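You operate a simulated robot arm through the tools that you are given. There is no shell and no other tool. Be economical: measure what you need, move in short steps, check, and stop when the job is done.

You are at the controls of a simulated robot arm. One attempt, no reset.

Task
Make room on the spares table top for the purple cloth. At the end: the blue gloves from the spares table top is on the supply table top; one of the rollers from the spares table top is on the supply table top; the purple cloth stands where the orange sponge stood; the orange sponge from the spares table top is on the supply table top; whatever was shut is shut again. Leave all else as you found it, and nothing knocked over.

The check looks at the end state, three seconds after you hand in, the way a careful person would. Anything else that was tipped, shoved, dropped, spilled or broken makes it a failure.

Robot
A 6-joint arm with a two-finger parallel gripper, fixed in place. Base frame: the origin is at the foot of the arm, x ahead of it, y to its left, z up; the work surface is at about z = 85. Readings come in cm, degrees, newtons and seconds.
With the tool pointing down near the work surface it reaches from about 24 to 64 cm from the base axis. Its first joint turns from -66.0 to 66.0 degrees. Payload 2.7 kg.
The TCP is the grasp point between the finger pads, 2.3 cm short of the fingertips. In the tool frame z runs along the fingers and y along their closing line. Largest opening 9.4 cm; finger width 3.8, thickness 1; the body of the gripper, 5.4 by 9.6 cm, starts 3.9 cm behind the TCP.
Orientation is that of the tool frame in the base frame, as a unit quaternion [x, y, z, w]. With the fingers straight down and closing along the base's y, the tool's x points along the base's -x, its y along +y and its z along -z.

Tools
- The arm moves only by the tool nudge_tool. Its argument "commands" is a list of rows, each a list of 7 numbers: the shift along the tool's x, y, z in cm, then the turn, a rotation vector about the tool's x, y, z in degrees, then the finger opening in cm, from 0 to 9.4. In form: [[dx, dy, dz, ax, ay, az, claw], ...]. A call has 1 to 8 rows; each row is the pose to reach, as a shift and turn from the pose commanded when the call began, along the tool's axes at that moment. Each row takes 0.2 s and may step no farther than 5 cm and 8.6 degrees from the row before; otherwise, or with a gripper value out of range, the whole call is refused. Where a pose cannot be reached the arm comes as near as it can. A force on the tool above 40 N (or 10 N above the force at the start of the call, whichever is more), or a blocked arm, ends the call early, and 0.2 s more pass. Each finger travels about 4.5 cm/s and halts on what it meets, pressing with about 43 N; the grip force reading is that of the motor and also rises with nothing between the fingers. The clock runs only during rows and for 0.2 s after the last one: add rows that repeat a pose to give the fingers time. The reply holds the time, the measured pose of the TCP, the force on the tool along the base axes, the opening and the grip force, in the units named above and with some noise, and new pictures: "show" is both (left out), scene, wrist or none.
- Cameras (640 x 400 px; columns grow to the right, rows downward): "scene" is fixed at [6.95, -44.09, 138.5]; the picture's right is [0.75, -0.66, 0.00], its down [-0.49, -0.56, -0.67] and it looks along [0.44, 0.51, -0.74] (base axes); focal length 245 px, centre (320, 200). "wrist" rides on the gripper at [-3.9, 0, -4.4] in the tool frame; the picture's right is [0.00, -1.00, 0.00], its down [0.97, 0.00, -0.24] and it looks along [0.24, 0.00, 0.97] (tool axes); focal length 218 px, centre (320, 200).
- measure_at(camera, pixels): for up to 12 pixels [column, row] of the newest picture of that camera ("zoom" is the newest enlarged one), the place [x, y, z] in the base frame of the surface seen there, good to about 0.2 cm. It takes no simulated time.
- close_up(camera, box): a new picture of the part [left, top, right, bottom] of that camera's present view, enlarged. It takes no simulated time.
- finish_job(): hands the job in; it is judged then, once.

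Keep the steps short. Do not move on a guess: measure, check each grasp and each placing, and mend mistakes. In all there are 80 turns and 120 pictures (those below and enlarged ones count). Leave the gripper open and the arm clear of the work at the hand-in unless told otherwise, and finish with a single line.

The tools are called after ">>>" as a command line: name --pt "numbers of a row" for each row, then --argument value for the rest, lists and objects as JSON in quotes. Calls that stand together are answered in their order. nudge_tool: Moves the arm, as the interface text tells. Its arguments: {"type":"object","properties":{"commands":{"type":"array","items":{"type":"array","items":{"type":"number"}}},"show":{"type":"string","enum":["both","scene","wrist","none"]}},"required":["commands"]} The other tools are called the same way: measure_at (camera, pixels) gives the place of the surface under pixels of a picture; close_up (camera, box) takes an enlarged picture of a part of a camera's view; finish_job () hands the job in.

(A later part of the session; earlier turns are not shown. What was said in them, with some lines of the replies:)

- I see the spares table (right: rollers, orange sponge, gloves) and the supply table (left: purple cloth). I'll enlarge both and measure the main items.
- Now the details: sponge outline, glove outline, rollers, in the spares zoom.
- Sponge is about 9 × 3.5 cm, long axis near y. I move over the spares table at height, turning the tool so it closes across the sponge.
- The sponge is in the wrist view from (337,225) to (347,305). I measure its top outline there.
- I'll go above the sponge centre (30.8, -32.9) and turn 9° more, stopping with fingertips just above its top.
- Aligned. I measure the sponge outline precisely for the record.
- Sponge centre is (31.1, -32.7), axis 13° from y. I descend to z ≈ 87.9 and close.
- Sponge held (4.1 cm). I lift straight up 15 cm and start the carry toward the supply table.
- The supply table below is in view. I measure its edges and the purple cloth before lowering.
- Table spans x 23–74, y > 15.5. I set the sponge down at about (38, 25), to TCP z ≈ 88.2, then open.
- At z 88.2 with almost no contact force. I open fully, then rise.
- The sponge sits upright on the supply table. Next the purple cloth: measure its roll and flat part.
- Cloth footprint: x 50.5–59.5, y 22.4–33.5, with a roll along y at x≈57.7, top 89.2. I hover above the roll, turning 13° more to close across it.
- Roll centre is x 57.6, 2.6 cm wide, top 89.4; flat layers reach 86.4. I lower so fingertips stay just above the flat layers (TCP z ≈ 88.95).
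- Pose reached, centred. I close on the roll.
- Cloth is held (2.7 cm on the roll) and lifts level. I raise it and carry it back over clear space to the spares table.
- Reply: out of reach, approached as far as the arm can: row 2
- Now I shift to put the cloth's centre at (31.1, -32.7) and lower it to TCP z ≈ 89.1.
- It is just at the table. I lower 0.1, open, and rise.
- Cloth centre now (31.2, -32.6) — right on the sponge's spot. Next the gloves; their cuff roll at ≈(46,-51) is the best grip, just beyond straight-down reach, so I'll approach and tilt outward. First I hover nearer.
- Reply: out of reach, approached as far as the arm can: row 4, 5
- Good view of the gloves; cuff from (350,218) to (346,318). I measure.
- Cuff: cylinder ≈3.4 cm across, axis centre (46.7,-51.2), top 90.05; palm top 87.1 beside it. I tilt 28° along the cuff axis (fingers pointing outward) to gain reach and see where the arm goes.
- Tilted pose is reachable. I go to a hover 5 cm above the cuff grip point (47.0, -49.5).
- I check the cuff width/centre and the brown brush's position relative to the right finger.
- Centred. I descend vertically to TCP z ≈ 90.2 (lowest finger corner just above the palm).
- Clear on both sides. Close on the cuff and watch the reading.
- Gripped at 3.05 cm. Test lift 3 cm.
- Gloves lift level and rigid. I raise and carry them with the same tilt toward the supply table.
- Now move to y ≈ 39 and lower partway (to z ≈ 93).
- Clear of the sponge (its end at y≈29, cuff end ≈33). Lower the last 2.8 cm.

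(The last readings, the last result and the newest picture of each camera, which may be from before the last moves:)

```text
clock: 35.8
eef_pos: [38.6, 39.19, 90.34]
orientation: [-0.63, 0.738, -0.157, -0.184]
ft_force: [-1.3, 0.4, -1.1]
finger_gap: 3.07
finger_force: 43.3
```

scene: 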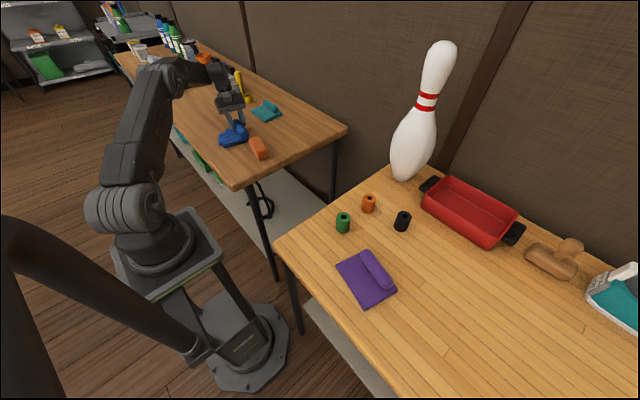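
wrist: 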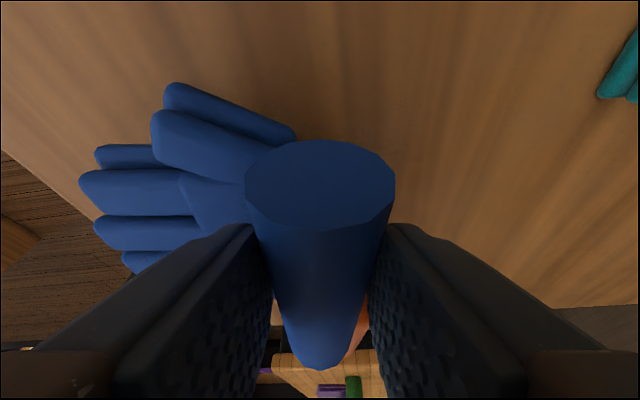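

Down. Open and rise vertically.

>>> nudge_tool --pt "-0.03 0 0.06 0 0 0 4" --pt "-0.03 0 0.06 0 0 0 9.4" --pt "-0.03 0 0.06 0 0 0 9.4" --pt "-0.03 0 0.06 0 0 0 9.4" --pt "-0.03 0 0.06 0 0 0 9.4" --pt "1.6 0 -3 0 0 0 9.4" --pt "3.6 0 -6.8 0 0 0 9.4" --pt "5.8 0 -11 0 0 0 9.4" --show "both"

```text
clock: 37.6
eef_pos: [38.7, 39.38, 102.92]
orientation: [-0.63, 0.738, -0.157, -0.184]
ft_force: [-0.5, -0.1, 0.5]
finger_gap: 9.37
finger_force: 0.0
```

scene: 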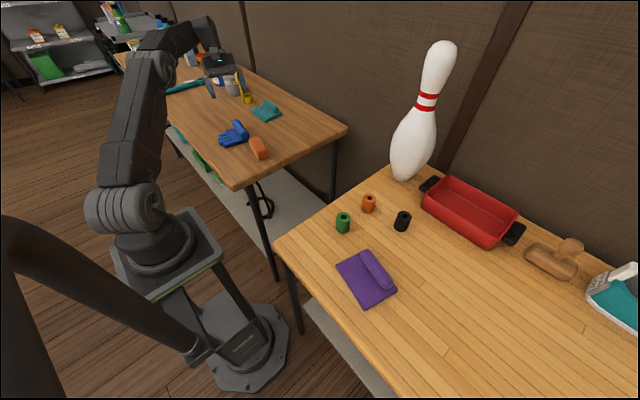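
wrist: 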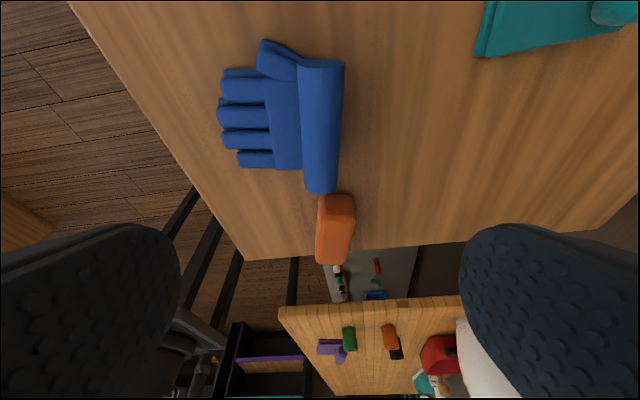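

Gloves rest flat on the supply table. I untilt while moving back toward the green roller.

>>> nudge_tool --pt "4.19 -0.74 2.23 0 -3.5 0 9.4" --pt "8.38 -1.49 4.46 0 -7 0 9.4" --pt "12.57 -2.23 6.69 0 -10.5 0 9.4" --pt "16.76 -2.98 8.92 0 -14 0 9.4" --pt "20.95 -3.72 11.15 0 -17.5 0 9.4" --pt "25.14 -4.46 13.38 0 -21 0 9.4" --pt "29.33 -5.21 15.61 0 -24.5 0 9.4" --pt "33.52 -5.95 17.84 0 -28 0 9.4" --show "none"

```text
clock: 39.4
eef_pos: [38.77, 0.69, 102.86]
orientation: [-0.651, 0.759, 0.0, 0.001]
ft_force: [0.3, -0.1, 0.5]
finger_gap: 9.4
finger_force: 0.0
```

Now hover over the green roller.

>>> nudge_tool --pt "4.5 -0.2 0.5 0 0 0 9.4" --pt "9 -0.4 1 0 0 0 9.4" --pt "13.4 -0.6 2.5 0 0 0 9.4" --pt "17.78 -0.81 4.9 0 0 0 9.4" --pt "17.78 -0.81 4.9 0 0 0 9.4" --show "wrist"

```text
clock: 40.6
eef_pos: [36.62, -16.95, 97.93]
orientation: [-0.65, 0.76, 0.0, 0.0]
ft_force: [-0.5, 0.3, 0.7]
finger_gap: 9.37
finger_force: 0.0
```

wrist: 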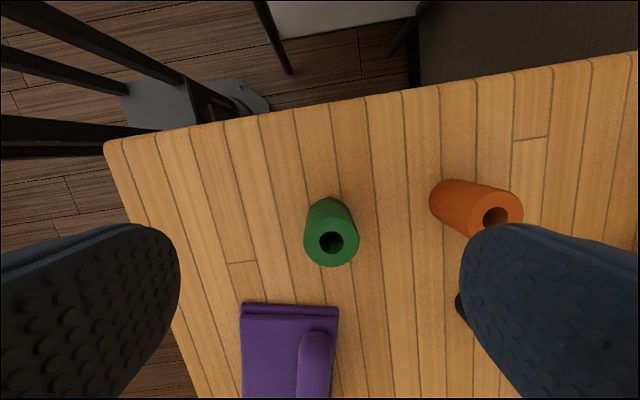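

>>> measure_at --camera "wrist" --pixels '[[308, 242], [354, 242], [331, 263], [331, 222], [312, 228], [350, 230], [327, 203], [245, 303], [335, 310], [440, 210]]'

```text
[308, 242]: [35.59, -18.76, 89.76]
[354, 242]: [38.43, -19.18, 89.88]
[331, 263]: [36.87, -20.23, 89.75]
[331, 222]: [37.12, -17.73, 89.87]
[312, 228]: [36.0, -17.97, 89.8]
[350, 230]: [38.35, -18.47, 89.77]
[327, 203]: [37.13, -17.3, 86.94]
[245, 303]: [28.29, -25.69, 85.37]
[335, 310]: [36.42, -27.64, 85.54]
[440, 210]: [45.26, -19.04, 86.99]
```

Green roller: centre (37.0,-19.0), Ø3, top 89.85. I centre above and descend to z≈87.9.

>>> nudge_tool --pt "1.97 -0.69 2 0 0 0 9.4" --pt "1.97 -0.69 4 0 0 0 9.4" --pt "1.97 -0.69 7 0 0 0 9.4" --pt "1.97 -0.69 9.9 0 0 0 9.4" --pt "1.97 -0.69 9.9 0 0 0 9.4" --show "wrist"

```text
clock: 41.8
eef_pos: [36.93, -18.91, 88.05]
orientation: [-0.65, 0.76, 0.0, 0.0]
ft_force: [0.1, 0.7, -0.3]
finger_gap: 9.42
finger_force: 0.0
```

wrist: 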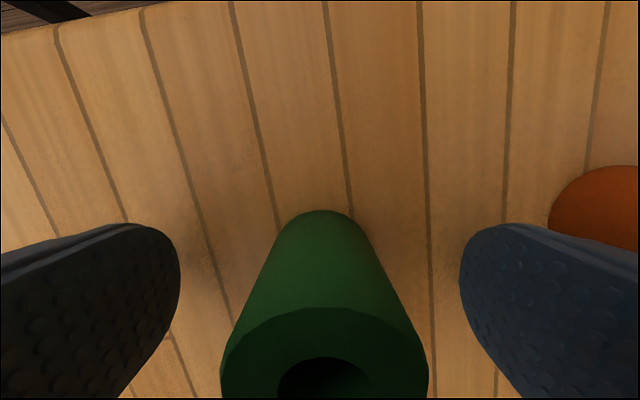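

Centred between the fingers. Close, then lift.

>>> nudge_tool --pt "0 0 0 0 0 0 2" --pt "0 0 0 0 0 0 2" --pt "0 0 0 0 0 0 2" --pt "0 0 0 0 0 0 2" --pt "0 0 0 0 0 0 2" --pt "0 0 -2 0 0 0 2" --pt "0 0 -6 0 0 0 2" --pt "0 0 -10 0 0 0 2" --show "both"

```text
clock: 43.6
eef_pos: [36.99, -18.87, 98.24]
orientation: [-0.65, 0.76, 0.0, 0.0]
ft_force: [0.3, -0.1, -1.1]
finger_gap: 3.59
finger_force: 43.5
```

scene: 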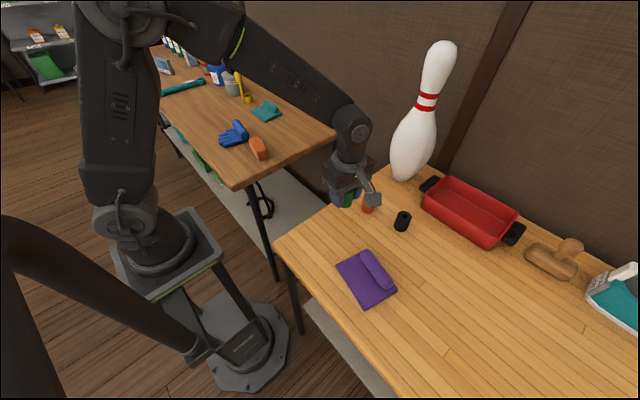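
wrist: 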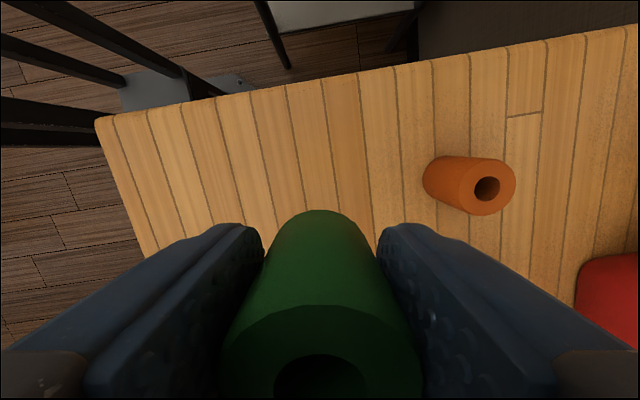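

Roller held upright (3.6 cm). Carry to the supply table.

>>> nudge_tool --pt "-2.47 0.38 -4 0 0 0 2" --pt "-7.11 1.09 -5 0 0 0 2" --pt "-11.86 1.82 -5 0 0 0 2" --pt "-16.6 2.55 -5 0 0 0 2" --pt "-21.34 3.28 -5 0 0 0 2" --pt "-26.14 3.01 -5 0 0 0 2" --pt "-30.93 2.74 -5 0 0 0 2" --pt "-35.7 1.95 -5 0 0 0 2" --show "none"

>>> nudge_tool --pt "-3.55 -2.66 0 0 0 0 2" --pt "-7.1 -5.32 0 0 0 0 2" --pt "-10.63 -7.98 0 0 0 0 2" --pt "-10.63 -7.98 4 0 0 0 2" --pt "-10.63 -7.98 8 0 0 0 2" --pt "-10.63 -7.98 10 0 0 0 2" --pt "-10.63 -7.98 10 0 0 0 2" --show "both"

```text
clock: 45.4
eef_pos: [40.48, 16.74, 102.72]
orientation: [-0.649, 0.761, 0.001, 0.0]
ft_force: [0.5, 0.3, -0.5]
finger_gap: 3.59
finger_force: 42.5
```

```text
clock: 47.0
eef_pos: [50.14, 25.95, 93.05]
orientation: [-0.649, 0.761, 0.0, 0.001]
ft_force: [0.3, -0.2, -1.0]
finger_gap: 3.57
finger_force: 43.3
```

scene: 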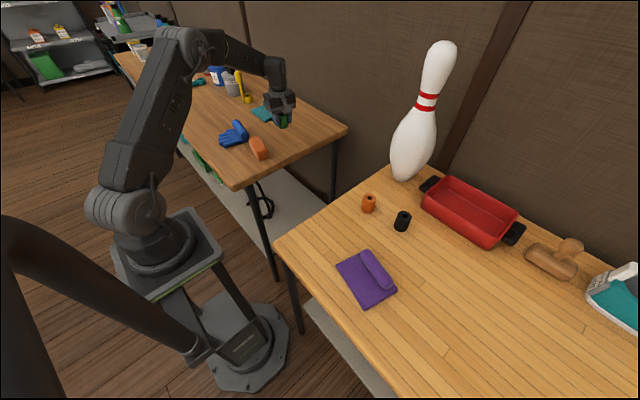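
wrist: 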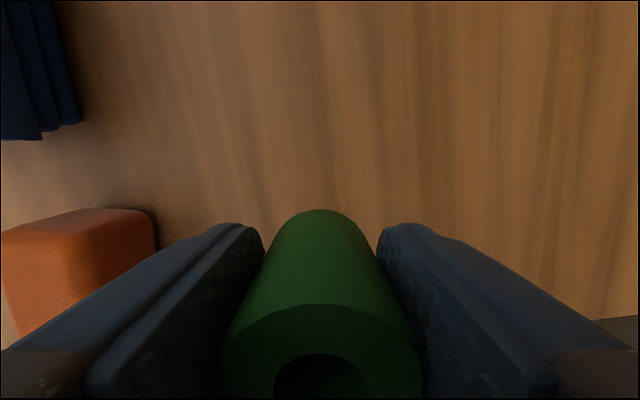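

Clear around. Lower to z ≈ 88.1 and stop there.

>>> nudge_tool --pt "0 0 2.5 0 0 0 2" --pt "0 0 4.3 0 0 0 2" --pt "0 0 4.9 0 0 0 2" --pt "0 0 4.9 0 0 0 2" --show "none"

```text
clock: 48.0
eef_pos: [50.23, 26.03, 88.19]
orientation: [-0.65, 0.76, 0.0, 0.0]
ft_force: [0.0, 0.0, -1.1]
finger_gap: 3.56
finger_force: 43.1
```

Lower 0.1 more, open, and rise.

>>> nudge_tool --pt "0 0 0.1 0 0 0 2" --pt "0 0 0.1 0 0 0 5" --pt "0 0 0.1 0 0 0 9.4" --pt "0 0 0.1 0 0 0 9.4" --pt "0 0 0.1 0 0 0 9.4" --pt "0 0 -4 0 0 0 9.4" --pt "0 0 -8 0 0 0 9.4" --pt "0 0 -12 0 0 0 9.4" --show "both"

```text
clock: 49.8
eef_pos: [50.3, 25.94, 100.14]
orientation: [-0.65, 0.76, 0.0, 0.001]
ft_force: [0.1, 0.3, -0.6]
finger_gap: 9.41
finger_force: 0.1
```

scene: 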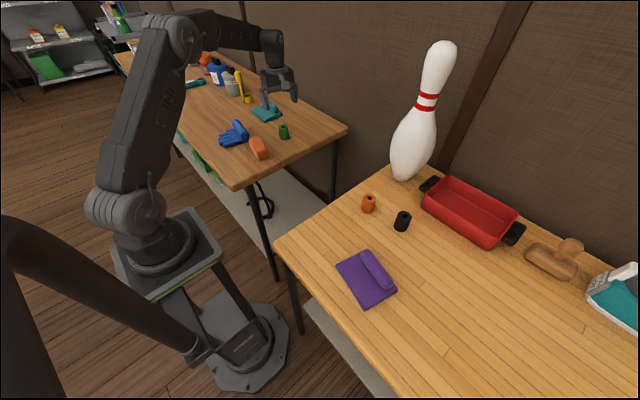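
wrist: 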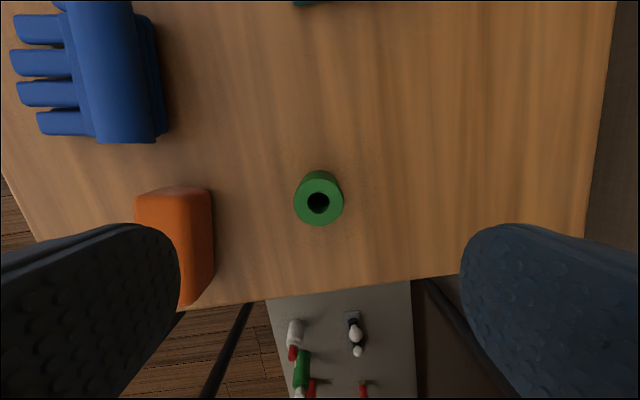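

Everything stands upright and in place. I retreat to near the starting pose and take a final look.

>>> nudge_tool --pt "0 0 -4 0 0 0 9.4" --pt "3 1.8 -7 0 0 0 9.4" --pt "6.1 3.6 -8 0 0 0 9.4" --pt "9.2 5.4 -8 0 0 0 9.4" --pt "12.2 7.2 -8 0 0 0 9.4" --pt "12.2 7.2 -8 0 0 0 9.4" --show "scene"

>>> close_up --camera "scene" --box '[120, 20, 360, 170]'

```text
clock: 51.2
eef_pos: [41.1, 14.91, 108.2]
orientation: [-0.649, 0.761, 0.001, 0.001]
ft_force: [0.2, 0.8, 0.5]
finger_gap: 9.4
finger_force: 0.1
```

scene: 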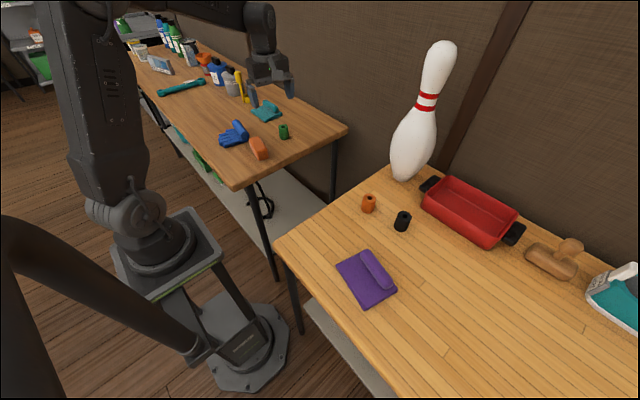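

```text
2.67 times, centred on (240, 95) of scene
```

zoom: 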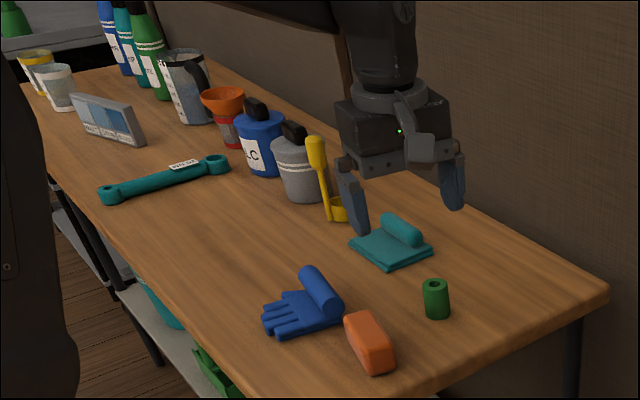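

All items are as required, nothing else moved, and the gripper is open and clear. I hand in.

>>> finish_job

```text
The job is handed in.
```

Job handed in: the gloves, the green roller and the orange sponge are on the supply table, the purple cloth stands where the sponge stood, and I opened nothing and saw nothing else moved or knocked over.
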